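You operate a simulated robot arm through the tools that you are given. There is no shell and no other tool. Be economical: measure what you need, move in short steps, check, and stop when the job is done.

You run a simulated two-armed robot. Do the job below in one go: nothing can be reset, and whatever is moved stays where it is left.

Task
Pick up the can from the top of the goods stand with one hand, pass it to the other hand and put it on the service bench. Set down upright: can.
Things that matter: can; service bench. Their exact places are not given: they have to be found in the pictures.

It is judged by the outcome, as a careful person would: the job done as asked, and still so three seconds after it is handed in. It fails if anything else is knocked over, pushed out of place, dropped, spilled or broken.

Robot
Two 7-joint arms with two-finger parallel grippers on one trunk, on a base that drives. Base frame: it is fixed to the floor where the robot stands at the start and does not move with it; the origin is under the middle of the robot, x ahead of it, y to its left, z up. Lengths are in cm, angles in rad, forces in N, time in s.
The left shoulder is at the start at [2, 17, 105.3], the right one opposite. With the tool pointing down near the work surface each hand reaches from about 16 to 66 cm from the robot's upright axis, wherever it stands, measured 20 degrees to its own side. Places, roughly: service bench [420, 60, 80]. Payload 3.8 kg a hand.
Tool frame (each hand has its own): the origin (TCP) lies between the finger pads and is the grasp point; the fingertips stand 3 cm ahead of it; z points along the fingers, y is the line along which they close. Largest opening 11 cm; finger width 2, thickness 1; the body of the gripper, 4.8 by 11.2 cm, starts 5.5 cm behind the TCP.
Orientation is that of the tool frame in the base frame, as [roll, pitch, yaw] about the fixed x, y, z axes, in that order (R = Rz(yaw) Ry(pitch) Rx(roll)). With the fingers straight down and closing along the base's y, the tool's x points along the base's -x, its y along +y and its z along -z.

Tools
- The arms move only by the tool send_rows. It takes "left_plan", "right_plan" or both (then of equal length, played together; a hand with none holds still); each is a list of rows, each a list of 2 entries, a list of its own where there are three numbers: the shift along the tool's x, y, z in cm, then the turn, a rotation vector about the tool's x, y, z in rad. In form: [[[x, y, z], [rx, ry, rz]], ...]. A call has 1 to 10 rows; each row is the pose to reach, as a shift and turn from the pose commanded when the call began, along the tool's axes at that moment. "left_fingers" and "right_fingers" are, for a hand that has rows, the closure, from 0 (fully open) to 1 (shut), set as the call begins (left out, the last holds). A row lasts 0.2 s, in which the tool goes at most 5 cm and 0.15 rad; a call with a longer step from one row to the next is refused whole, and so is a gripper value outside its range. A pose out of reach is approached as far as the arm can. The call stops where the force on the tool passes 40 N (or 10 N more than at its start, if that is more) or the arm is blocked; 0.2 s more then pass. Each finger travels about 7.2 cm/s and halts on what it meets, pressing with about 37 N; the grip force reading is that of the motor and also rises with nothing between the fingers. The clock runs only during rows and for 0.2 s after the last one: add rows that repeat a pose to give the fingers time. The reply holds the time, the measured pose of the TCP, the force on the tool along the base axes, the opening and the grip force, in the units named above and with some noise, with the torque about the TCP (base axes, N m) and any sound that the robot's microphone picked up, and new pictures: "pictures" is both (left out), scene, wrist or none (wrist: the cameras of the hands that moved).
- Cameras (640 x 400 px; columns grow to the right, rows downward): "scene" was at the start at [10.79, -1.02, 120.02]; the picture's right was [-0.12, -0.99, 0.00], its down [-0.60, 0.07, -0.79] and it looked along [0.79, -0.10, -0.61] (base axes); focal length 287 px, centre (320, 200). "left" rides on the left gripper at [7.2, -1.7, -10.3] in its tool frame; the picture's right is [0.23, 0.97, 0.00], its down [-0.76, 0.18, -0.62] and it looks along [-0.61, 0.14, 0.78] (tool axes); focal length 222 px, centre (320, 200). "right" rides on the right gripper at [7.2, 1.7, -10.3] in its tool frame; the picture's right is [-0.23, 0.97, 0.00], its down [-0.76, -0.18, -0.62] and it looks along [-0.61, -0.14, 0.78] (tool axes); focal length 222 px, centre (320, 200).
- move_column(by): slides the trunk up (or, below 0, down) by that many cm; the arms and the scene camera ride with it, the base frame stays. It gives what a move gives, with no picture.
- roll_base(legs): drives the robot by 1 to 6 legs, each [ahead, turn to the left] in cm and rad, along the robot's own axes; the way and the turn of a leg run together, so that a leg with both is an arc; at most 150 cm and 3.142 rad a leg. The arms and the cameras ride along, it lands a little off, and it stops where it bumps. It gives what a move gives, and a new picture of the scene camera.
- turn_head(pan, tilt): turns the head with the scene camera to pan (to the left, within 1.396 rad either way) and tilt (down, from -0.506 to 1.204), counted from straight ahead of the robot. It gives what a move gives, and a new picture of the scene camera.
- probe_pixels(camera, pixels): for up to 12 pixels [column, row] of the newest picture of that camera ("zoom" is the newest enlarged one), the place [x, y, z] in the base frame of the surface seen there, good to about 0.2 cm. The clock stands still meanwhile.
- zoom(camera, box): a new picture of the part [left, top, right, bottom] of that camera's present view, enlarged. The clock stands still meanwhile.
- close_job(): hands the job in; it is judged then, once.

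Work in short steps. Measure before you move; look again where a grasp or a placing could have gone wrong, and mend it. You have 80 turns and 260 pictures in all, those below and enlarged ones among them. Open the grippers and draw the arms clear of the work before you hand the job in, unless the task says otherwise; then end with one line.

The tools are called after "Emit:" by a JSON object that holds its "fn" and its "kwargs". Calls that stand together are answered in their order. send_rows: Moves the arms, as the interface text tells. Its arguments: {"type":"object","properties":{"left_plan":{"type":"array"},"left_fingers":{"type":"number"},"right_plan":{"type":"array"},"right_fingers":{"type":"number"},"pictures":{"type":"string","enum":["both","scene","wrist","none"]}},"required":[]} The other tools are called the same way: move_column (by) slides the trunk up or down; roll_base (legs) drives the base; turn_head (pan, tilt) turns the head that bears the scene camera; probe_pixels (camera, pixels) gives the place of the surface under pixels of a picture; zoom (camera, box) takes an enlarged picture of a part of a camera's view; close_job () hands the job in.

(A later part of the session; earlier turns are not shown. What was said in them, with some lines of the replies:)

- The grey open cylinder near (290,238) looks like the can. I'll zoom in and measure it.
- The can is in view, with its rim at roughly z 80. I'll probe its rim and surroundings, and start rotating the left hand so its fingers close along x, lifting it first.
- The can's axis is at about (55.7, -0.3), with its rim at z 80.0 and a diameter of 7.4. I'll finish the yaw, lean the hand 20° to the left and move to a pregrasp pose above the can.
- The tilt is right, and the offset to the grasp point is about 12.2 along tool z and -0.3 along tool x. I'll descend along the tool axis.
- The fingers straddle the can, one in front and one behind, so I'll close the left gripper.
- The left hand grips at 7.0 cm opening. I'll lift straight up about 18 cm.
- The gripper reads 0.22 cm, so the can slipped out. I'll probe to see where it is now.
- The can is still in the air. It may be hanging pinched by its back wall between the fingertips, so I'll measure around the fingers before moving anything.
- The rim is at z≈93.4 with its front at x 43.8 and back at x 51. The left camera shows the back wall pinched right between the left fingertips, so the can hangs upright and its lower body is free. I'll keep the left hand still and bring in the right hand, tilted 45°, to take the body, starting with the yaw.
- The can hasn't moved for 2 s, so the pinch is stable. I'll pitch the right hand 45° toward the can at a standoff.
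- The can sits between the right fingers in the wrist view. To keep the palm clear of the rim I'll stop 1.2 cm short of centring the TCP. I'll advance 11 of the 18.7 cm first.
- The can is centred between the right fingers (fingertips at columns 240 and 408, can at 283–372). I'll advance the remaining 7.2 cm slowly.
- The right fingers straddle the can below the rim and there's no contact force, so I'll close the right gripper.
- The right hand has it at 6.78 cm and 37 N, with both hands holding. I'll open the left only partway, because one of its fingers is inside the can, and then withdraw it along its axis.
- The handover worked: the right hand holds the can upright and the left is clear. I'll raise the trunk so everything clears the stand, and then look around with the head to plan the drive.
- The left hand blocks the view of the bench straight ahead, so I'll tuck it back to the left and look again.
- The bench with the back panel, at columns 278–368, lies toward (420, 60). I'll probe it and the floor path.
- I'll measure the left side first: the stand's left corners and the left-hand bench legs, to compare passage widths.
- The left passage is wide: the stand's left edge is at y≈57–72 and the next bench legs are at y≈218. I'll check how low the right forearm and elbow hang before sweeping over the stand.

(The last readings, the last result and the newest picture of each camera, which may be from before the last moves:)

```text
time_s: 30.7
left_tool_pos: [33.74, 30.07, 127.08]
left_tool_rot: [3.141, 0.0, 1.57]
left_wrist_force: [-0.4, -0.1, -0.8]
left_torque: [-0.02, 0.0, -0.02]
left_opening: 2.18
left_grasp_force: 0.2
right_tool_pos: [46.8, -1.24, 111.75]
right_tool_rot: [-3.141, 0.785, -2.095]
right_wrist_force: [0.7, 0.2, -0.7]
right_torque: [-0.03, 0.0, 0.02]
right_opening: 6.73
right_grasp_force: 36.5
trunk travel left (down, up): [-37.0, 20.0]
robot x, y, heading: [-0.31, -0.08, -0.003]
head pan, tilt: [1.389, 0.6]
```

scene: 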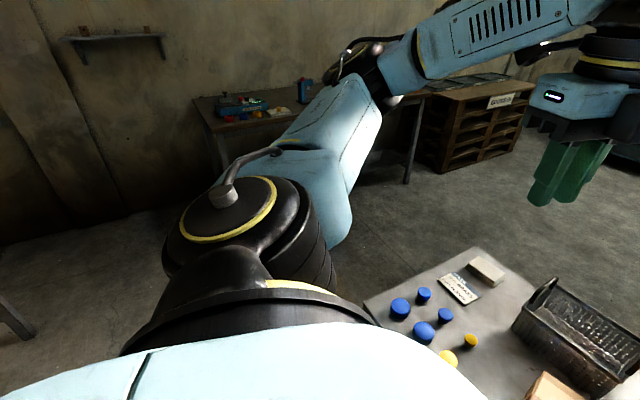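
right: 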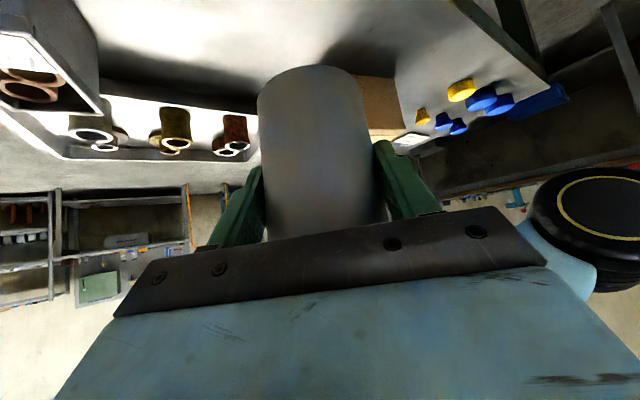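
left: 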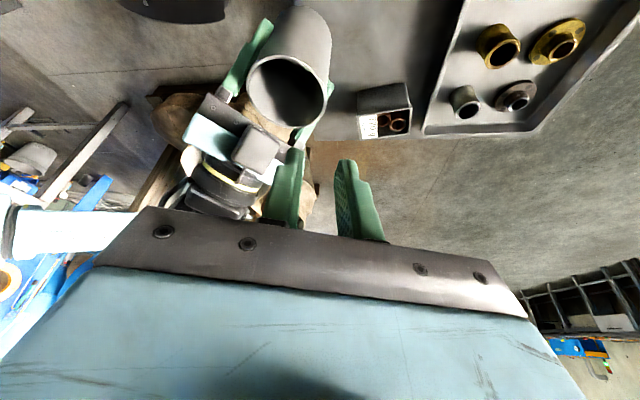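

Arms are all well above the stand (z ≥ 115) and the left side is open. I'll turn left 1.9 rad to face along the stand's front edge.

Emit:
{"fn": "turn_head", "kwargs": {"pan": 0, "tilt": 0.65}}

Emit:
{"fn": "roll_base", "kwargs": {"legs": [[0, 0.95], [0, 0.95]]}}

```text
time_s: 32.2
left_tool_pos: [33.67, 29.99, 127.01]
left_tool_rot: [3.141, 0.0, 1.573]
left_wrist_force: [0.3, -0.7, 0.7]
left_torque: [-0.04, 0.02, 0.0]
left_opening: 2.2
left_grasp_force: 0.1
right_tool_pos: [46.83, -1.22, 111.81]
right_tool_rot: [-3.141, 0.786, -2.095]
right_wrist_force: [0.3, 0.3, -1.8]
right_torque: [-0.01, 0.0, -0.02]
right_opening: 6.71
right_grasp_force: 36.9
trunk travel left (down, up): [-37.0, 20.0]
robot x, y, heading: [-0.17, 0.16, 0.002]
head pan, tilt: [0.0, 0.649]
```

scene: 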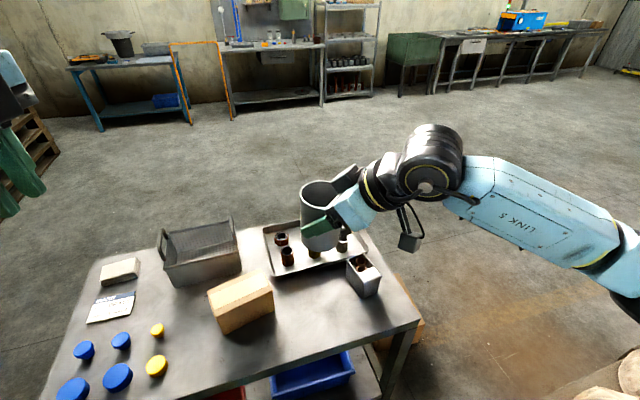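

```text
time_s: 37.5
left_tool_pos: [-39.54, 21.99, 127.03]
left_tool_rot: [-3.141, 0.001, -2.805]
left_wrist_force: [0.2, 0.0, 0.1]
left_torque: [0.02, -0.05, 0.03]
left_opening: 2.2
left_grasp_force: 0.1
right_tool_pos: [-14.31, 44.56, 111.92]
right_tool_rot: [3.141, 0.786, -0.188]
right_wrist_force: [-0.2, 0.1, -1.2]
right_torque: [0.04, -0.04, -0.03]
right_opening: 6.69
right_grasp_force: 36.8
trunk travel left (down, up): [-37.0, 20.0]
robot x, y, heading: [0.06, 0.3, 1.904]
head pan, tilt: [0.0, 0.649]
```

scene: 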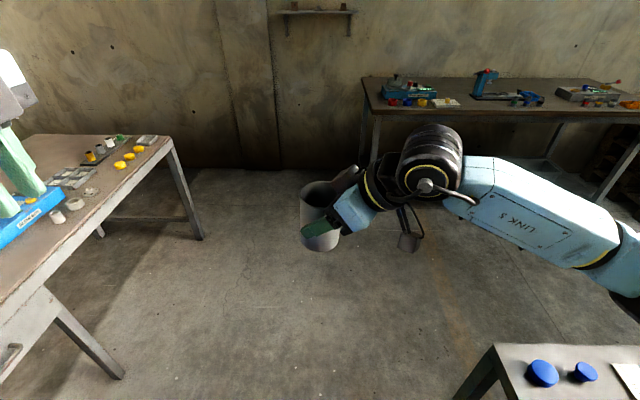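

There is a bench on the left and the stand's corner on the right. I'll probe the corridor between them.

Emit:
{"fn": "probe_pixels", "kwargs": {"camera": "scene", "pixels": [[200, 238], [120, 375], [170, 142], [100, 225], [30, 290], [495, 347], [378, 205], [590, 195], [250, 230], [365, 100]]}}

```text
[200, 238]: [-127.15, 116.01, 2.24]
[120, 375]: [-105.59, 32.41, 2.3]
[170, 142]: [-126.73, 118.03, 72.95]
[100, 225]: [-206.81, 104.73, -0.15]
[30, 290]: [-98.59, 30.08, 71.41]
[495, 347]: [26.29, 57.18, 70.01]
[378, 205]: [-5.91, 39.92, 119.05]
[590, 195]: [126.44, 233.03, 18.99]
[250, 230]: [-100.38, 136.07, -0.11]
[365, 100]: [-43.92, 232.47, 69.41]
```

Driving along heading 1.9 keeps 44 cm or more from the stand and over 75 cm from the left bench. I'll go 128 cm, then turn right to heading 0.

Emit:
{"fn": "roll_base", "kwargs": {"legs": [[128, 0], [0, -1.9]]}}

```text
time_s: 48.4
left_tool_pos: [-8.12, 149.15, 127.07]
left_tool_rot: [3.141, -0.001, 1.581]
left_wrist_force: [-0.5, -0.4, 0.2]
left_torque: [-0.02, 0.02, 0.02]
left_opening: 2.22
left_grasp_force: 0.1
right_tool_pos: [5.29, 118.09, 111.75]
right_tool_rot: [3.14, 0.786, -2.088]
right_wrist_force: [-0.1, -0.5, -1.3]
right_torque: [-0.03, 0.03, 0.0]
right_opening: 6.67
right_grasp_force: 36.7
trunk travel left (down, up): [-37.0, 20.0]
robot x, y, heading: [-41.78, 119.31, 0.009]
head pan, tilt: [0.0, 0.649]
```

scene: 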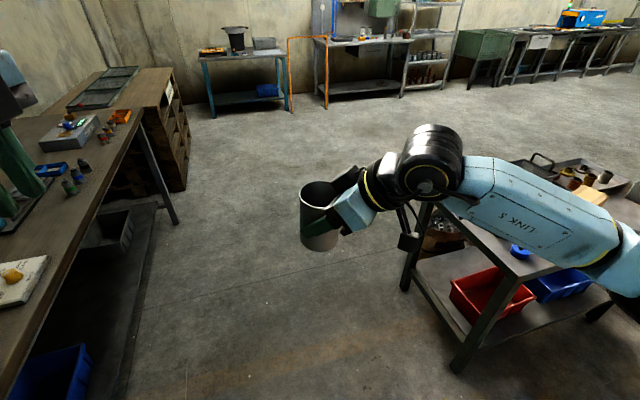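

The can's seat in the right hand looks unchanged, and the path ahead is clear. I'll drive past the stand and then angle toward the bench.

Emit:
{"fn": "roll_base", "kwargs": {"legs": [[95, 0], [95, 0], [0, -0.46], [110, 0], [0, 0.45]]}}

Emit:
{"fn": "turn_head", "kwargs": {"pan": 0, "tilt": 0.35}}

Emit:
{"fn": "zoom", "kwargs": {"camera": "scene", "box": [160, 60, 480, 260]}}

```text
time_s: 66.1
left_tool_pos: [286.03, 98.31, 127.08]
left_tool_rot: [3.141, -0.001, 1.571]
left_wrist_force: [0.0, 0.4, -0.2]
left_torque: [0.03, 0.01, 0.02]
left_opening: 2.19
left_grasp_force: 0.1
right_tool_pos: [299.19, 67.02, 111.93]
right_tool_rot: [3.14, 0.785, -2.097]
right_wrist_force: [0.0, 0.1, -0.9]
right_torque: [-0.03, 0.0, 0.02]
right_opening: 6.7
right_grasp_force: 36.9
trunk travel left (down, up): [-37.0, 20.0]
robot x, y, heading: [252.18, 68.09, -0.001]
head pan, tilt: [0.0, 0.649]
```

scene: 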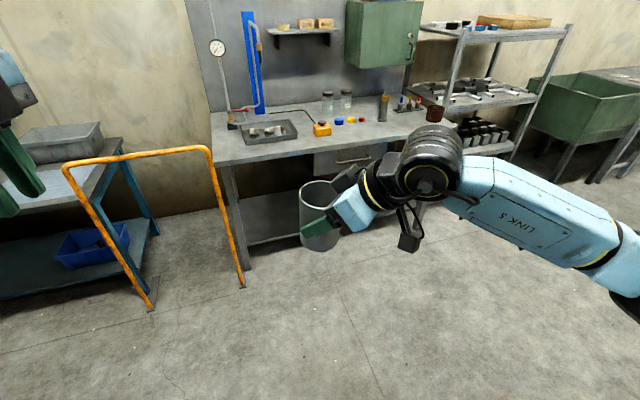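

```text
time_s: 66.9
left_tool_pos: [286.14, 98.27, 127.11]
left_tool_rot: [-3.141, -0.001, 1.571]
left_wrist_force: [0.0, -0.4, -0.2]
left_torque: [0.0, -0.01, 0.02]
left_opening: 2.22
left_grasp_force: 0.2
right_tool_pos: [299.18, 67.09, 111.74]
right_tool_rot: [3.139, 0.783, -2.095]
right_wrist_force: [0.7, 0.0, -1.5]
right_torque: [0.01, -0.02, 0.02]
right_opening: 6.67
right_grasp_force: 37.5
trunk travel left (down, up): [-37.0, 20.0]
robot x, y, heading: [251.97, 68.23, -0.001]
head pan, tilt: [0.0, 0.351]
```

scene: 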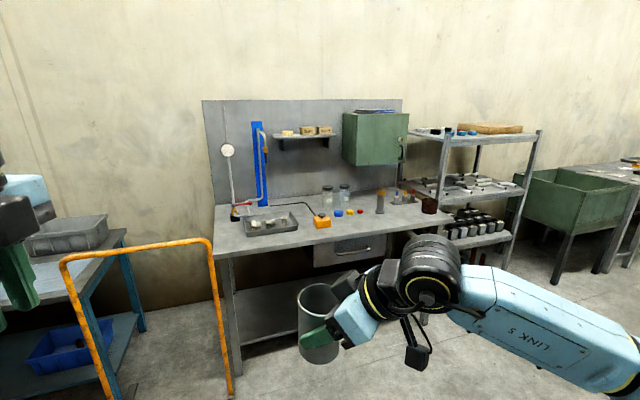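

```text
2.00 times, centred on (320, 160) of scene
```

zoom: 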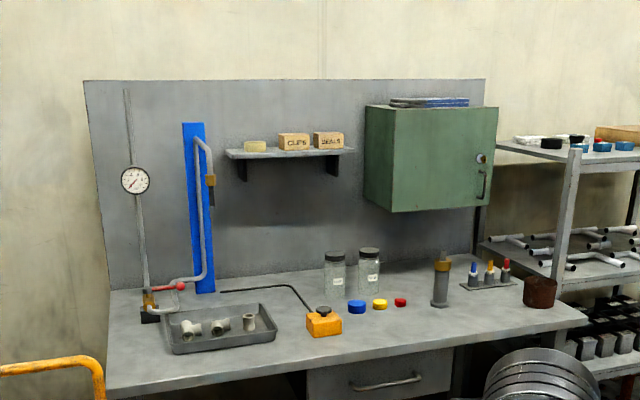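

The front strip of the bench to the right of the orange box (zoom 360–480, 310–345) looks free. I'll measure the edges and the items near it.

Emit:
{"fn": "probe_pixels", "kwargs": {"camera": "zoom", "pixels": [[110, 390], [300, 364], [450, 343], [580, 324], [322, 335], [356, 312], [378, 308], [400, 304], [440, 305], [540, 305], [400, 335], [180, 352]]}}

```text
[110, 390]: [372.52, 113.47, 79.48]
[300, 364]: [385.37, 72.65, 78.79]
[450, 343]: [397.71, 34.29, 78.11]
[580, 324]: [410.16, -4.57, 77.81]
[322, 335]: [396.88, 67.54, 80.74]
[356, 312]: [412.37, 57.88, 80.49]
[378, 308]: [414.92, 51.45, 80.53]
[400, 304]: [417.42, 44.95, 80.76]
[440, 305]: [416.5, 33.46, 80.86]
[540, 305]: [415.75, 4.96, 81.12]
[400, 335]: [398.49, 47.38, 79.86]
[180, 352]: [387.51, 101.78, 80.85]
```

The bench edge runs from (372.5, 113.5) to (410, -4.6), so its inward normal is at heading 0.308, and the top is at z≈80. My target is a free spot near (403, 44.5), so I'll drive to about (351.5, 28) and face the bench.

Emit:
{"fn": "roll_base", "kwargs": {"legs": [[0, -0.382], [107, 0], [0, 0.69]]}}

Emit:
{"fn": "turn_head", "kwargs": {"pan": 0, "tilt": 0.8}}

```text
time_s: 75.4
left_tool_pos: [374.57, 66.84, 127.01]
left_tool_rot: [3.141, 0.001, 1.886]
left_wrist_force: [0.0, -0.4, 0.0]
left_torque: [-0.02, 0.02, -0.04]
left_opening: 2.2
left_grasp_force: 0.1
right_tool_pos: [396.72, 41.32, 111.72]
right_tool_rot: [3.14, 0.784, -1.778]
right_wrist_force: [0.3, -0.6, -0.8]
right_torque: [0.01, -0.01, 0.0]
right_opening: 6.68
right_grasp_force: 36.8
trunk travel left (down, up): [-37.0, 20.0]
robot x, y, heading: [351.8, 27.73, 0.314]
head pan, tilt: [0.0, 0.351]
```

scene: 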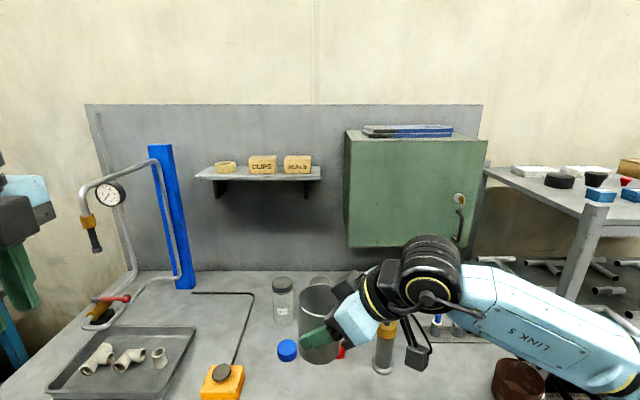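

```text
time_s: 76.3
left_tool_pos: [374.65, 66.9, 126.97]
left_tool_rot: [-3.141, 0.0, 1.886]
left_wrist_force: [-0.6, -0.6, -0.5]
left_torque: [-0.02, -0.04, -0.03]
left_opening: 2.22
left_grasp_force: 0.0
right_tool_pos: [396.7, 41.31, 111.82]
right_tool_rot: [3.139, 0.784, -1.779]
right_wrist_force: [0.9, -0.6, -1.0]
right_torque: [-0.03, 0.0, -0.01]
right_opening: 6.68
right_grasp_force: 36.7
trunk travel left (down, up): [-37.0, 20.0]
robot x, y, heading: [352.13, 27.87, 0.32]
head pan, tilt: [0.0, 0.799]
```

scene: 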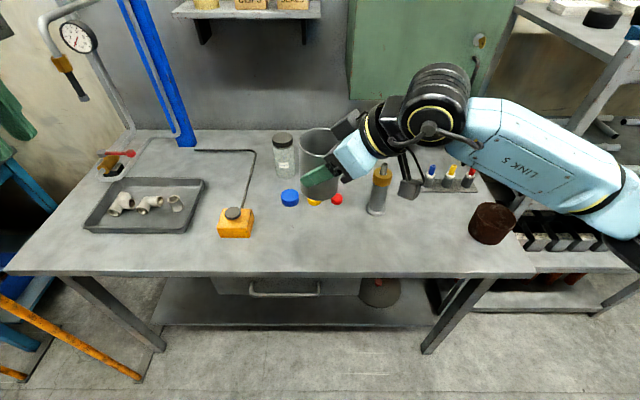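

I'm in position. I'll measure the held can for centre, base height and uprightness, along with the nearby items.

Emit:
{"fn": "zoom", "kwargs": {"camera": "scene", "box": [270, 110, 410, 220]}}

Emit:
{"fn": "probe_pixels", "kwargs": {"camera": "scene", "pixels": [[318, 157], [303, 140], [318, 129], [318, 193], [306, 185], [327, 196], [235, 225], [290, 198], [337, 200], [376, 208], [330, 240], [330, 270]]}}

```text
3.64 times, centred on (340, 165) of scene
```

zoom: 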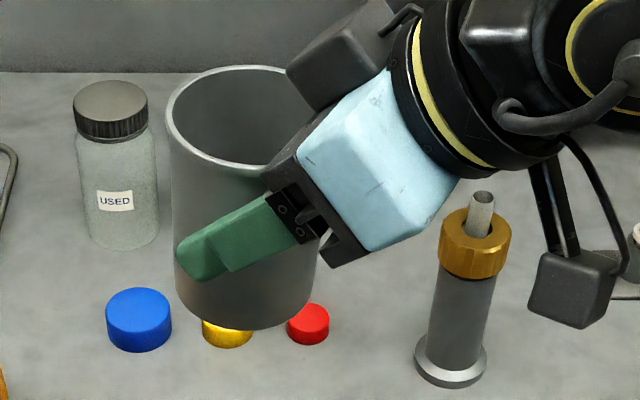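

```text
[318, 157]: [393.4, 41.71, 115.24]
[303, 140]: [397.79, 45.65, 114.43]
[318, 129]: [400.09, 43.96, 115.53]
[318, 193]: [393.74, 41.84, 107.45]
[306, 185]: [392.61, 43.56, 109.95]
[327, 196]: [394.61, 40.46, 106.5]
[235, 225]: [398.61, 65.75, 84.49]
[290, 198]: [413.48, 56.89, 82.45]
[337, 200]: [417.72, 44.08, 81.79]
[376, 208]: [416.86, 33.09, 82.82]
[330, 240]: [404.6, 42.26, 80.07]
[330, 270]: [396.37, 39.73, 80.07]
```

The can is upright with its centre at about (396.8, 42.9) and its base at z≈105.4. Before lowering I'll check the forearm's height over the bench items.

Emit:
{"fn": "probe_pixels", "kwargs": {"camera": "scene", "pixels": [[435, 120], [480, 150], [520, 185], [560, 205], [600, 215], [625, 240], [410, 190], [492, 205], [382, 168], [480, 125]]}}

```text
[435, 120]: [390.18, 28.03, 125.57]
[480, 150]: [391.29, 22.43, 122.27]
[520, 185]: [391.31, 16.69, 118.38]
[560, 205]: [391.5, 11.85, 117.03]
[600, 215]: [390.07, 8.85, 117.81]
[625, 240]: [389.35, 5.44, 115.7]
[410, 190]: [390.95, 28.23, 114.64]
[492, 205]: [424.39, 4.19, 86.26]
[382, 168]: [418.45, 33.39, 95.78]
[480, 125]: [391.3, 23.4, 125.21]
```

The forearm will stay above z≈90, clear of all items. I'll move the can 7.5 cm forward over the target, then lower the trunk 22 cm.

Emit:
{"fn": "send_rows", "kwargs": {"right_plan": [[[-0.66, -1.63, 0.66], [0, 0, 0]], [[-1.32, -3.26, 1.32], [0, 0, 0]], [[-1.98, -4.9, 1.98], [0, 0, 0]], [[-2.64, -6.53, 2.64], [0, 0, 0]], [[-2.64, -6.53, 2.64], [0, 0, 0]]], "pictures": "none"}}

Emit:
{"fn": "move_column", "kwargs": {"by": -22}}

Emit:
{"fn": "turn_head", "kwargs": {"pan": 0, "tilt": 0.7}}

Emit:
{"fn": "zoom", "kwargs": {"camera": "scene", "box": [250, 120, 410, 280]}}

```text
time_s: 77.5
left_tool_pos: [374.62, 66.96, 127.18]
left_tool_rot: [-3.141, -0.001, 1.887]
left_wrist_force: [-0.7, 0.3, 0.2]
left_torque: [0.0, -0.02, 0.02]
left_opening: 2.22
left_grasp_force: 0.0
right_tool_pos: [402.04, 42.95, 111.83]
right_tool_rot: [3.139, 0.783, -1.78]
right_wrist_force: [0.1, -0.5, -1.2]
right_torque: [-0.02, 0.0, 0.02]
right_opening: 6.68
right_grasp_force: 37.4
right hand out of reach, approached as far as the arm can: row 4, 5
trunk travel left (down, up): [-37.0, 20.0]
robot x, y, heading: [351.98, 28.01, 0.316]
head pan, tilt: [0.0, 0.799]
```

```text
time_s: 79.8
left_tool_pos: [374.53, 66.96, 105.12]
left_tool_rot: [3.139, -0.001, 1.887]
left_wrist_force: [0.5, -0.7, 0.2]
left_torque: [-0.02, 0.02, -0.02]
left_opening: 2.18
left_grasp_force: 0.1
right_tool_pos: [402.08, 42.98, 89.86]
right_tool_rot: [3.14, 0.783, -1.779]
right_wrist_force: [-1.1, -0.5, -0.1]
right_torque: [0.0, -0.01, 0.01]
right_opening: 6.65
right_grasp_force: 36.9
trunk travel left (down, up): [-15.0, 42.0]
robot x, y, heading: [351.89, 27.98, 0.317]
head pan, tilt: [0.0, 0.799]
```

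```text
time_s: 80.5
left_tool_pos: [374.59, 66.88, 105.08]
left_tool_rot: [-3.14, 0.001, 1.885]
left_wrist_force: [-0.9, 0.0, 0.4]
left_torque: [-0.01, -0.01, 0.0]
left_opening: 2.21
left_grasp_force: 0.0
right_tool_pos: [401.97, 42.95, 89.92]
right_tool_rot: [3.141, 0.784, -1.781]
right_wrist_force: [0.4, -0.7, -1.8]
right_torque: [-0.03, 0.01, 0.01]
right_opening: 6.67
right_grasp_force: 37.1
trunk travel left (down, up): [-15.0, 42.0]
robot x, y, heading: [352.13, 27.62, 0.32]
head pan, tilt: [0.0, 0.7]
```

scene: 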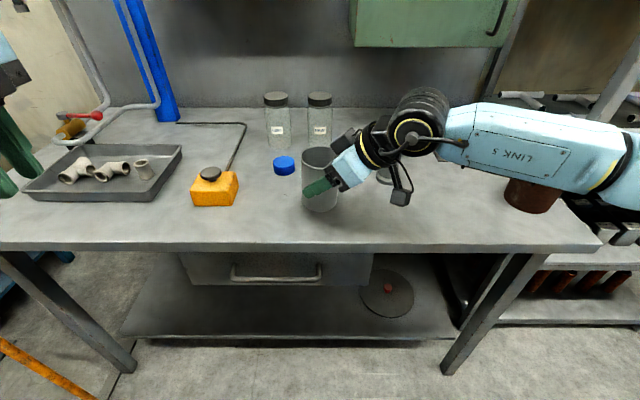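

```text
2.50 times, centred on (330, 200) of scene
```

zoom: 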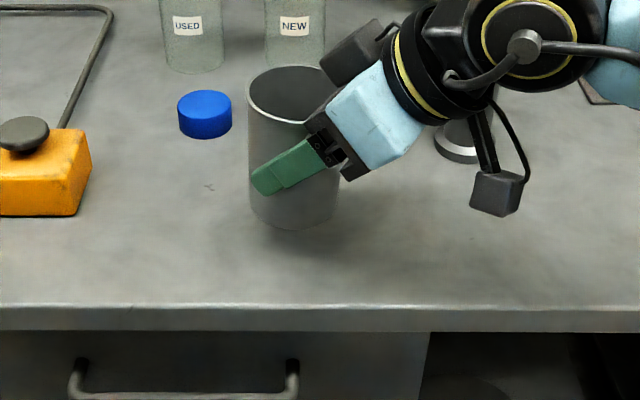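

The can is over the bench about 7 cm in from the edge. I'll probe its rim and lower wall to get the remaining height.

Emit:
{"fn": "probe_pixels", "kwargs": {"camera": "zoom", "pixels": [[285, 122], [252, 105], [280, 68], [280, 150], [290, 215], [290, 226], [262, 215], [330, 205], [290, 260], [315, 305]]}}

```text
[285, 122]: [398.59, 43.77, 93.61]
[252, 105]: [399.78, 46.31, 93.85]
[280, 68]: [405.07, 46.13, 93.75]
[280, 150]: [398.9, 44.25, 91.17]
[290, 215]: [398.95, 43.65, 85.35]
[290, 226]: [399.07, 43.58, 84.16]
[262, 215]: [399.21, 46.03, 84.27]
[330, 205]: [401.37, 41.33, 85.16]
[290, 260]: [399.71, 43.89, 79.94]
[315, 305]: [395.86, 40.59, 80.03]
```

The rim is level at z≈93.7, so the base is about 3.7 cm above the bench. I'll lower 3.2 cm by column, then finish with small force-watched arm steps.

Emit:
{"fn": "move_column", "kwargs": {"by": -3.2}}

Emit:
{"fn": "send_rows", "kwargs": {"right_plan": [[[0.1, 0, 0.1], [0, 0, 0]], [[0.2, 0, 0.2], [0, 0, 0]], [[0.28, 0, 0.28], [0, 0, 0]], [[0.35, 0, 0.35], [0, 0, 0]], [[0.35, 0, 0.35], [0, 0, 0]]], "pictures": "scene"}}

Emit:
{"fn": "zoom", "kwargs": {"camera": "scene", "box": [250, 120, 410, 280]}}

```text
time_s: 81.3
left_tool_pos: [374.6, 66.85, 101.95]
left_tool_rot: [3.141, 0.001, 1.887]
left_wrist_force: [0.2, -0.3, -1.1]
left_torque: [-0.02, -0.01, 0.01]
left_opening: 2.21
left_grasp_force: 0.1
right_tool_pos: [402.03, 42.96, 86.74]
right_tool_rot: [3.139, 0.784, -1.779]
right_wrist_force: [-0.2, 0.0, -0.3]
right_torque: [-0.01, 0.0, -0.02]
right_opening: 6.68
right_grasp_force: 37.2
trunk travel left (down, up): [-11.8, 45.2]
robot x, y, heading: [351.6, 28.09, 0.308]
head pan, tilt: [0.0, 0.7]
```

```text
time_s: 82.5
left_tool_pos: [374.51, 66.93, 101.76]
left_tool_rot: [3.14, 0.0, 1.886]
left_wrist_force: [0.1, -0.4, 0.3]
left_torque: [0.0, 0.01, -0.05]
left_opening: 2.19
left_grasp_force: 0.1
right_tool_pos: [401.96, 42.98, 86.37]
right_tool_rot: [-3.14, 0.788, -1.776]
right_wrist_force: [1.1, 2.3, 10.7]
right_torque: [-0.04, -0.06, -0.01]
right_opening: 6.66
right_grasp_force: 37.1
trunk travel left (down, up): [-11.8, 45.2]
robot x, y, heading: [352.24, 27.83, 0.311]
head pan, tilt: [0.0, 0.7]
```

scene: 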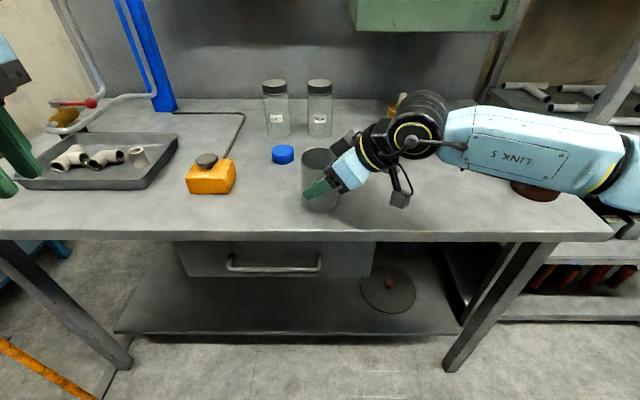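

```text
2.50 times, centred on (330, 200) of scene
```

zoom: 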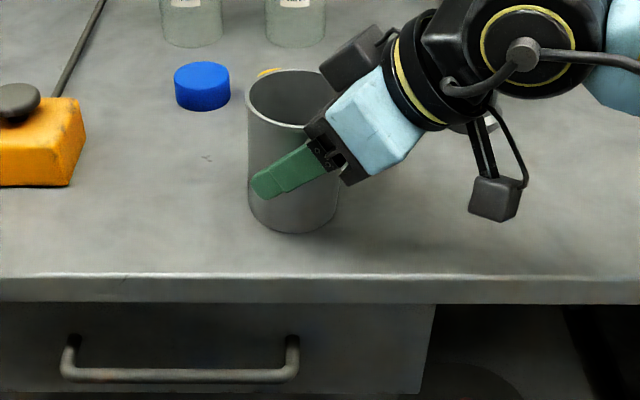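

The can touches down with about 11 N upward. I'll ease up slightly and open the right fingers in place.

Emit:
{"fn": "send_rows", "kwargs": {"right_plan": [[[-0.05, 0, -0.05], [0, 0, 0]], [[-0.05, 0, -0.05], [0, 0, 0]], [[-0.05, 0, -0.05], [0, 0, 0]], [[-0.05, 0, -0.05], [0, 0, 0]], [[-0.05, 0, -0.05], [0, 0, 0]]], "right_fingers": 0}}

Emit:
{"fn": "zoom", "kwargs": {"camera": "scene", "box": [250, 120, 410, 280]}}

```text
time_s: 83.7
left_tool_pos: [374.62, 66.97, 101.9]
left_tool_rot: [-3.141, 0.0, 1.887]
left_wrist_force: [0.0, -0.3, -0.8]
left_torque: [0.01, 0.0, 0.01]
left_opening: 2.2
left_grasp_force: 0.1
right_tool_pos: [401.93, 43.05, 86.33]
right_tool_rot: [3.139, 0.784, -1.781]
right_wrist_force: [0.6, 0.1, 0.4]
right_torque: [0.02, -0.01, -0.01]
right_opening: 11.0
right_grasp_force: 0.1
trunk travel left (down, up): [-11.8, 45.2]
robot x, y, heading: [351.58, 27.85, 0.318]
head pan, tilt: [0.0, 0.7]
```

scene: 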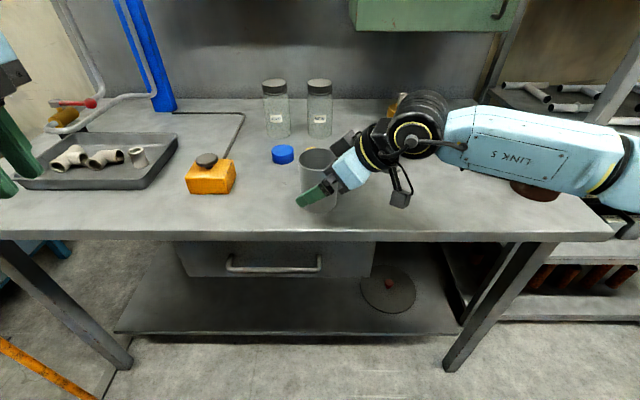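
right: 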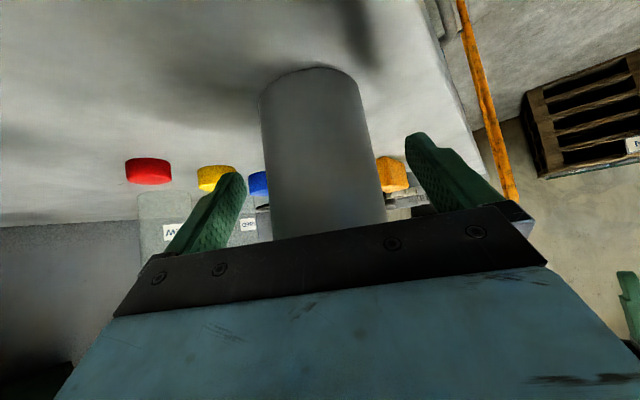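

```text
2.50 times, centred on (330, 200) of scene
```

zoom: 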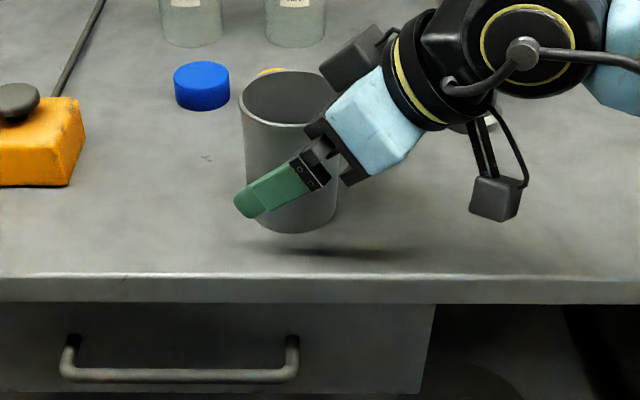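

The rim seems to have shifted slightly left. I'll probe its levels to see whether the can is leaning.

Emit:
{"fn": "probe_pixels", "kwargs": {"camera": "zoom", "pixels": [[280, 124], [243, 108], [275, 70], [300, 122], [275, 150], [290, 222], [252, 165], [252, 215], [290, 228], [300, 240]]}}

Emit:
{"fn": "zoom", "kwargs": {"camera": "scene", "box": [290, 140, 350, 220]}}

```text
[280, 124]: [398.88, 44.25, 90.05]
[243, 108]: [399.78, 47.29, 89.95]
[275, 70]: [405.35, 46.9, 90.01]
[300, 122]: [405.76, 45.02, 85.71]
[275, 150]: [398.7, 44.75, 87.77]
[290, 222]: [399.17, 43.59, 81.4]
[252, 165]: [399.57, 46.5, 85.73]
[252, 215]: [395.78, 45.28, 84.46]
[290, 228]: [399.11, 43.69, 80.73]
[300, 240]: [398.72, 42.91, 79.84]
```

```text
5.00 times, centred on (320, 180) of scene
```

zoom: 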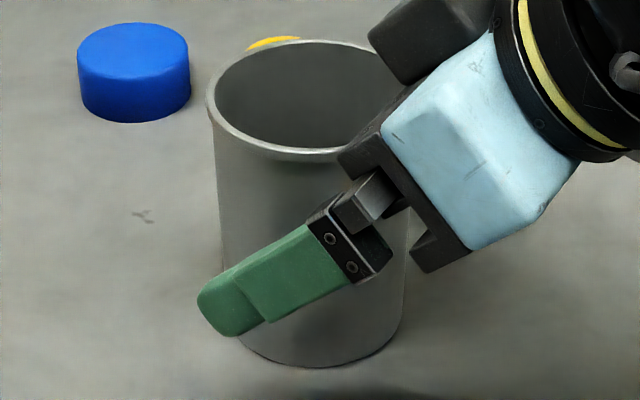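

The rim is level at z=90.0 all round, so the can stands upright on the bench. I'll withdraw the right hand along its axis.

Emit:
{"fn": "send_rows", "kwargs": {"right_plan": [[[0, 0, -1], [0, 0, 0]], [[0, 0, -2.5], [0, 0, 0]], [[0, 0, -4.5], [0, 0, 0]], [[0, 0, -7.5], [0, 0, 0]], [[0, 0, -11], [0, 0, 0]], [[0, 0, -15], [0, 0, 0]], [[0, 0, -18], [0, 0, 0]]], "pictures": "scene"}}

Emit:
{"fn": "move_column", "kwargs": {"by": 15}}

Emit:
{"fn": "turn_head", "kwargs": {"pan": 0, "tilt": 0.75}}

```text
time_s: 85.3
left_tool_pos: [374.52, 67.11, 101.81]
left_tool_rot: [-3.14, 0.001, 1.889]
left_wrist_force: [0.0, -0.6, -1.1]
left_torque: [-0.06, -0.01, 0.0]
left_opening: 2.2
left_grasp_force: 0.0
right_tool_pos: [396.96, 32.51, 95.5]
right_tool_rot: [3.103, 0.772, -1.78]
right_wrist_force: [-0.5, 0.8, -0.1]
right_torque: [-0.07, -0.01, 0.02]
right_opening: 11.0
right_grasp_force: 0.1
right hand out of reach, approached as far as the arm can: row 5, 6, 7
trunk travel left (down, up): [-11.8, 45.2]
robot x, y, heading: [351.92, 27.98, 0.314]
head pan, tilt: [0.0, 0.7]
```

scene: 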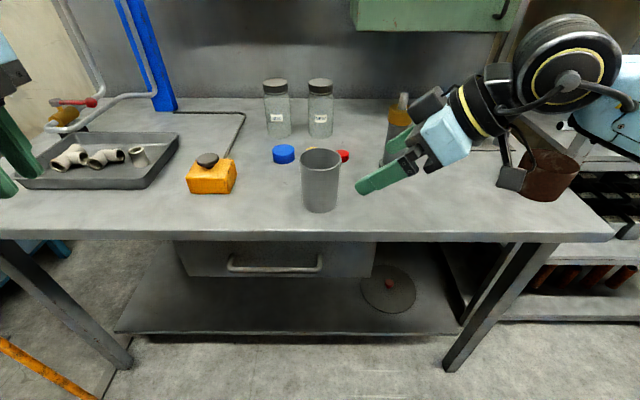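

```text
time_s: 87.0
left_tool_pos: [374.57, 66.94, 116.91]
left_tool_rot: [-3.141, -0.001, 1.887]
left_wrist_force: [0.1, 0.8, -1.4]
left_torque: [0.0, 0.0, -0.01]
left_opening: 2.18
left_grasp_force: 0.0
right_tool_pos: [396.93, 32.59, 110.56]
right_tool_rot: [3.104, 0.775, -1.781]
right_wrist_force: [-0.3, -0.1, -1.0]
right_torque: [0.03, 0.01, 0.03]
right_opening: 11.01
right_grasp_force: 0.0
trunk travel left (down, up): [-26.8, 30.2]
robot x, y, heading: [351.78, 27.97, 0.314]
head pan, tilt: [0.0, 0.7]
```

```text
time_s: 87.7
left_tool_pos: [374.68, 67.02, 116.76]
left_tool_rot: [3.141, 0.0, 1.885]
left_wrist_force: [0.1, -0.3, 0.5]
left_torque: [0.01, 0.01, -0.03]
left_opening: 2.19
left_grasp_force: 0.0
right_tool_pos: [396.87, 32.48, 110.55]
right_tool_rot: [3.102, 0.774, -1.779]
right_wrist_force: [-0.1, -0.8, -0.2]
right_torque: [0.03, -0.03, 0.01]
right_opening: 11.0
right_grasp_force: 0.0
trunk travel left (down, up): [-26.8, 30.2]
robot x, y, heading: [352.07, 28.02, 0.316]
head pan, tilt: [0.0, 0.75]
```

scene: 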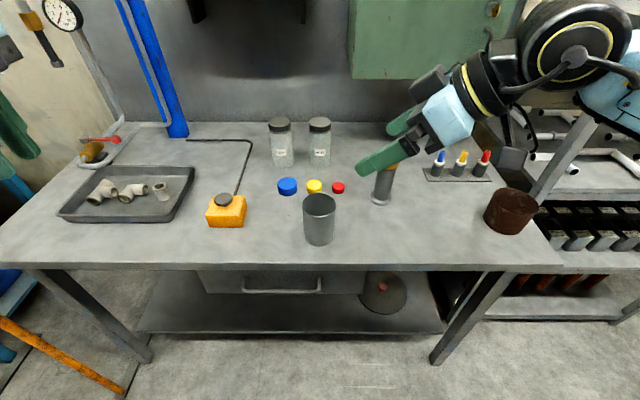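

The can stands upright on the bench and everything else is undisturbed. I'll open the left gripper and back the robot off so both arms are clear.

Emit:
{"fn": "send_rows", "kwargs": {"left_plan": [[[0, 0, 0], [0, 0, 0]], [[0, 0, 0], [0, 0, 0]], [[0, 0, 0], [0, 0, 0]], [[0, 0, 0], [0, 0, 0]]], "left_fingers": 0, "pictures": "none"}}

Emit:
{"fn": "roll_base", "kwargs": {"legs": [[-40, 0]]}}

Emit:
{"fn": "probe_pixels", "kwargs": {"camera": "scene", "pixels": [[320, 200]]}}

```text
time_s: 88.7
left_tool_pos: [374.65, 66.93, 116.85]
left_tool_rot: [3.14, 0.0, 1.885]
left_wrist_force: [1.0, 0.1, 0.0]
left_torque: [-0.03, -0.01, -0.04]
left_opening: 10.99
left_grasp_force: 0.1
right_tool_pos: [396.84, 32.46, 110.57]
right_tool_rot: [3.103, 0.775, -1.781]
right_wrist_force: [-0.1, -0.6, 0.8]
right_torque: [-0.02, 0.01, -0.02]
right_opening: 11.02
right_grasp_force: 0.1
trunk travel left (down, up): [-26.8, 30.2]
robot x, y, heading: [351.98, 27.71, 0.314]
head pan, tilt: [0.0, 0.75]
```

```text
time_s: 91.1
left_tool_pos: [336.75, 54.5, 116.86]
left_tool_rot: [-3.142, 0.0, 1.883]
left_wrist_force: [0.6, 0.8, -0.7]
left_torque: [0.02, 0.01, -0.04]
left_opening: 11.0
left_grasp_force: 0.0
right_tool_pos: [359.19, 20.07, 110.75]
right_tool_rot: [3.103, 0.774, -1.784]
right_wrist_force: [0.0, 0.2, 0.1]
right_torque: [0.0, -0.02, -0.02]
right_opening: 11.0
right_grasp_force: 0.1
trunk travel left (down, up): [-26.8, 30.2]
robot x, y, heading: [314.38, 15.8, 0.311]
head pan, tilt: [0.0, 0.75]
```

scene: 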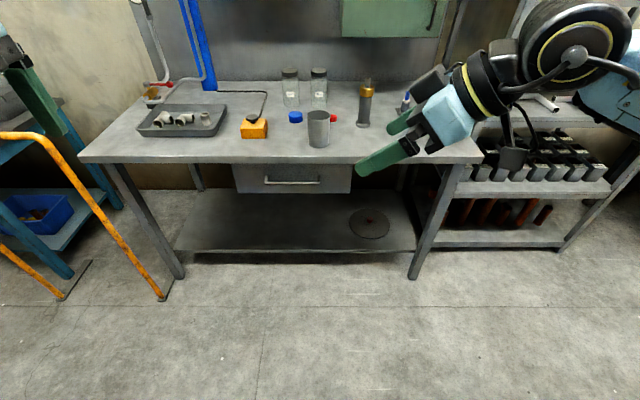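

```text
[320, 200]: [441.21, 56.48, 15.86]
```

The can stands upright at (319,128), both grippers are open and the arms are clear, so I'll hand the job in.

Emit:
{"fn": "close_job", "kwargs": {}}

```text
The job is handed in.
```

The can was picked from the stand with the left hand, passed to the right hand in the air, and stands upright on the service bench with nothing else disturbed; it slipped in the left hand on the lift, but the fingertips held it by the rim and it was not dropped.
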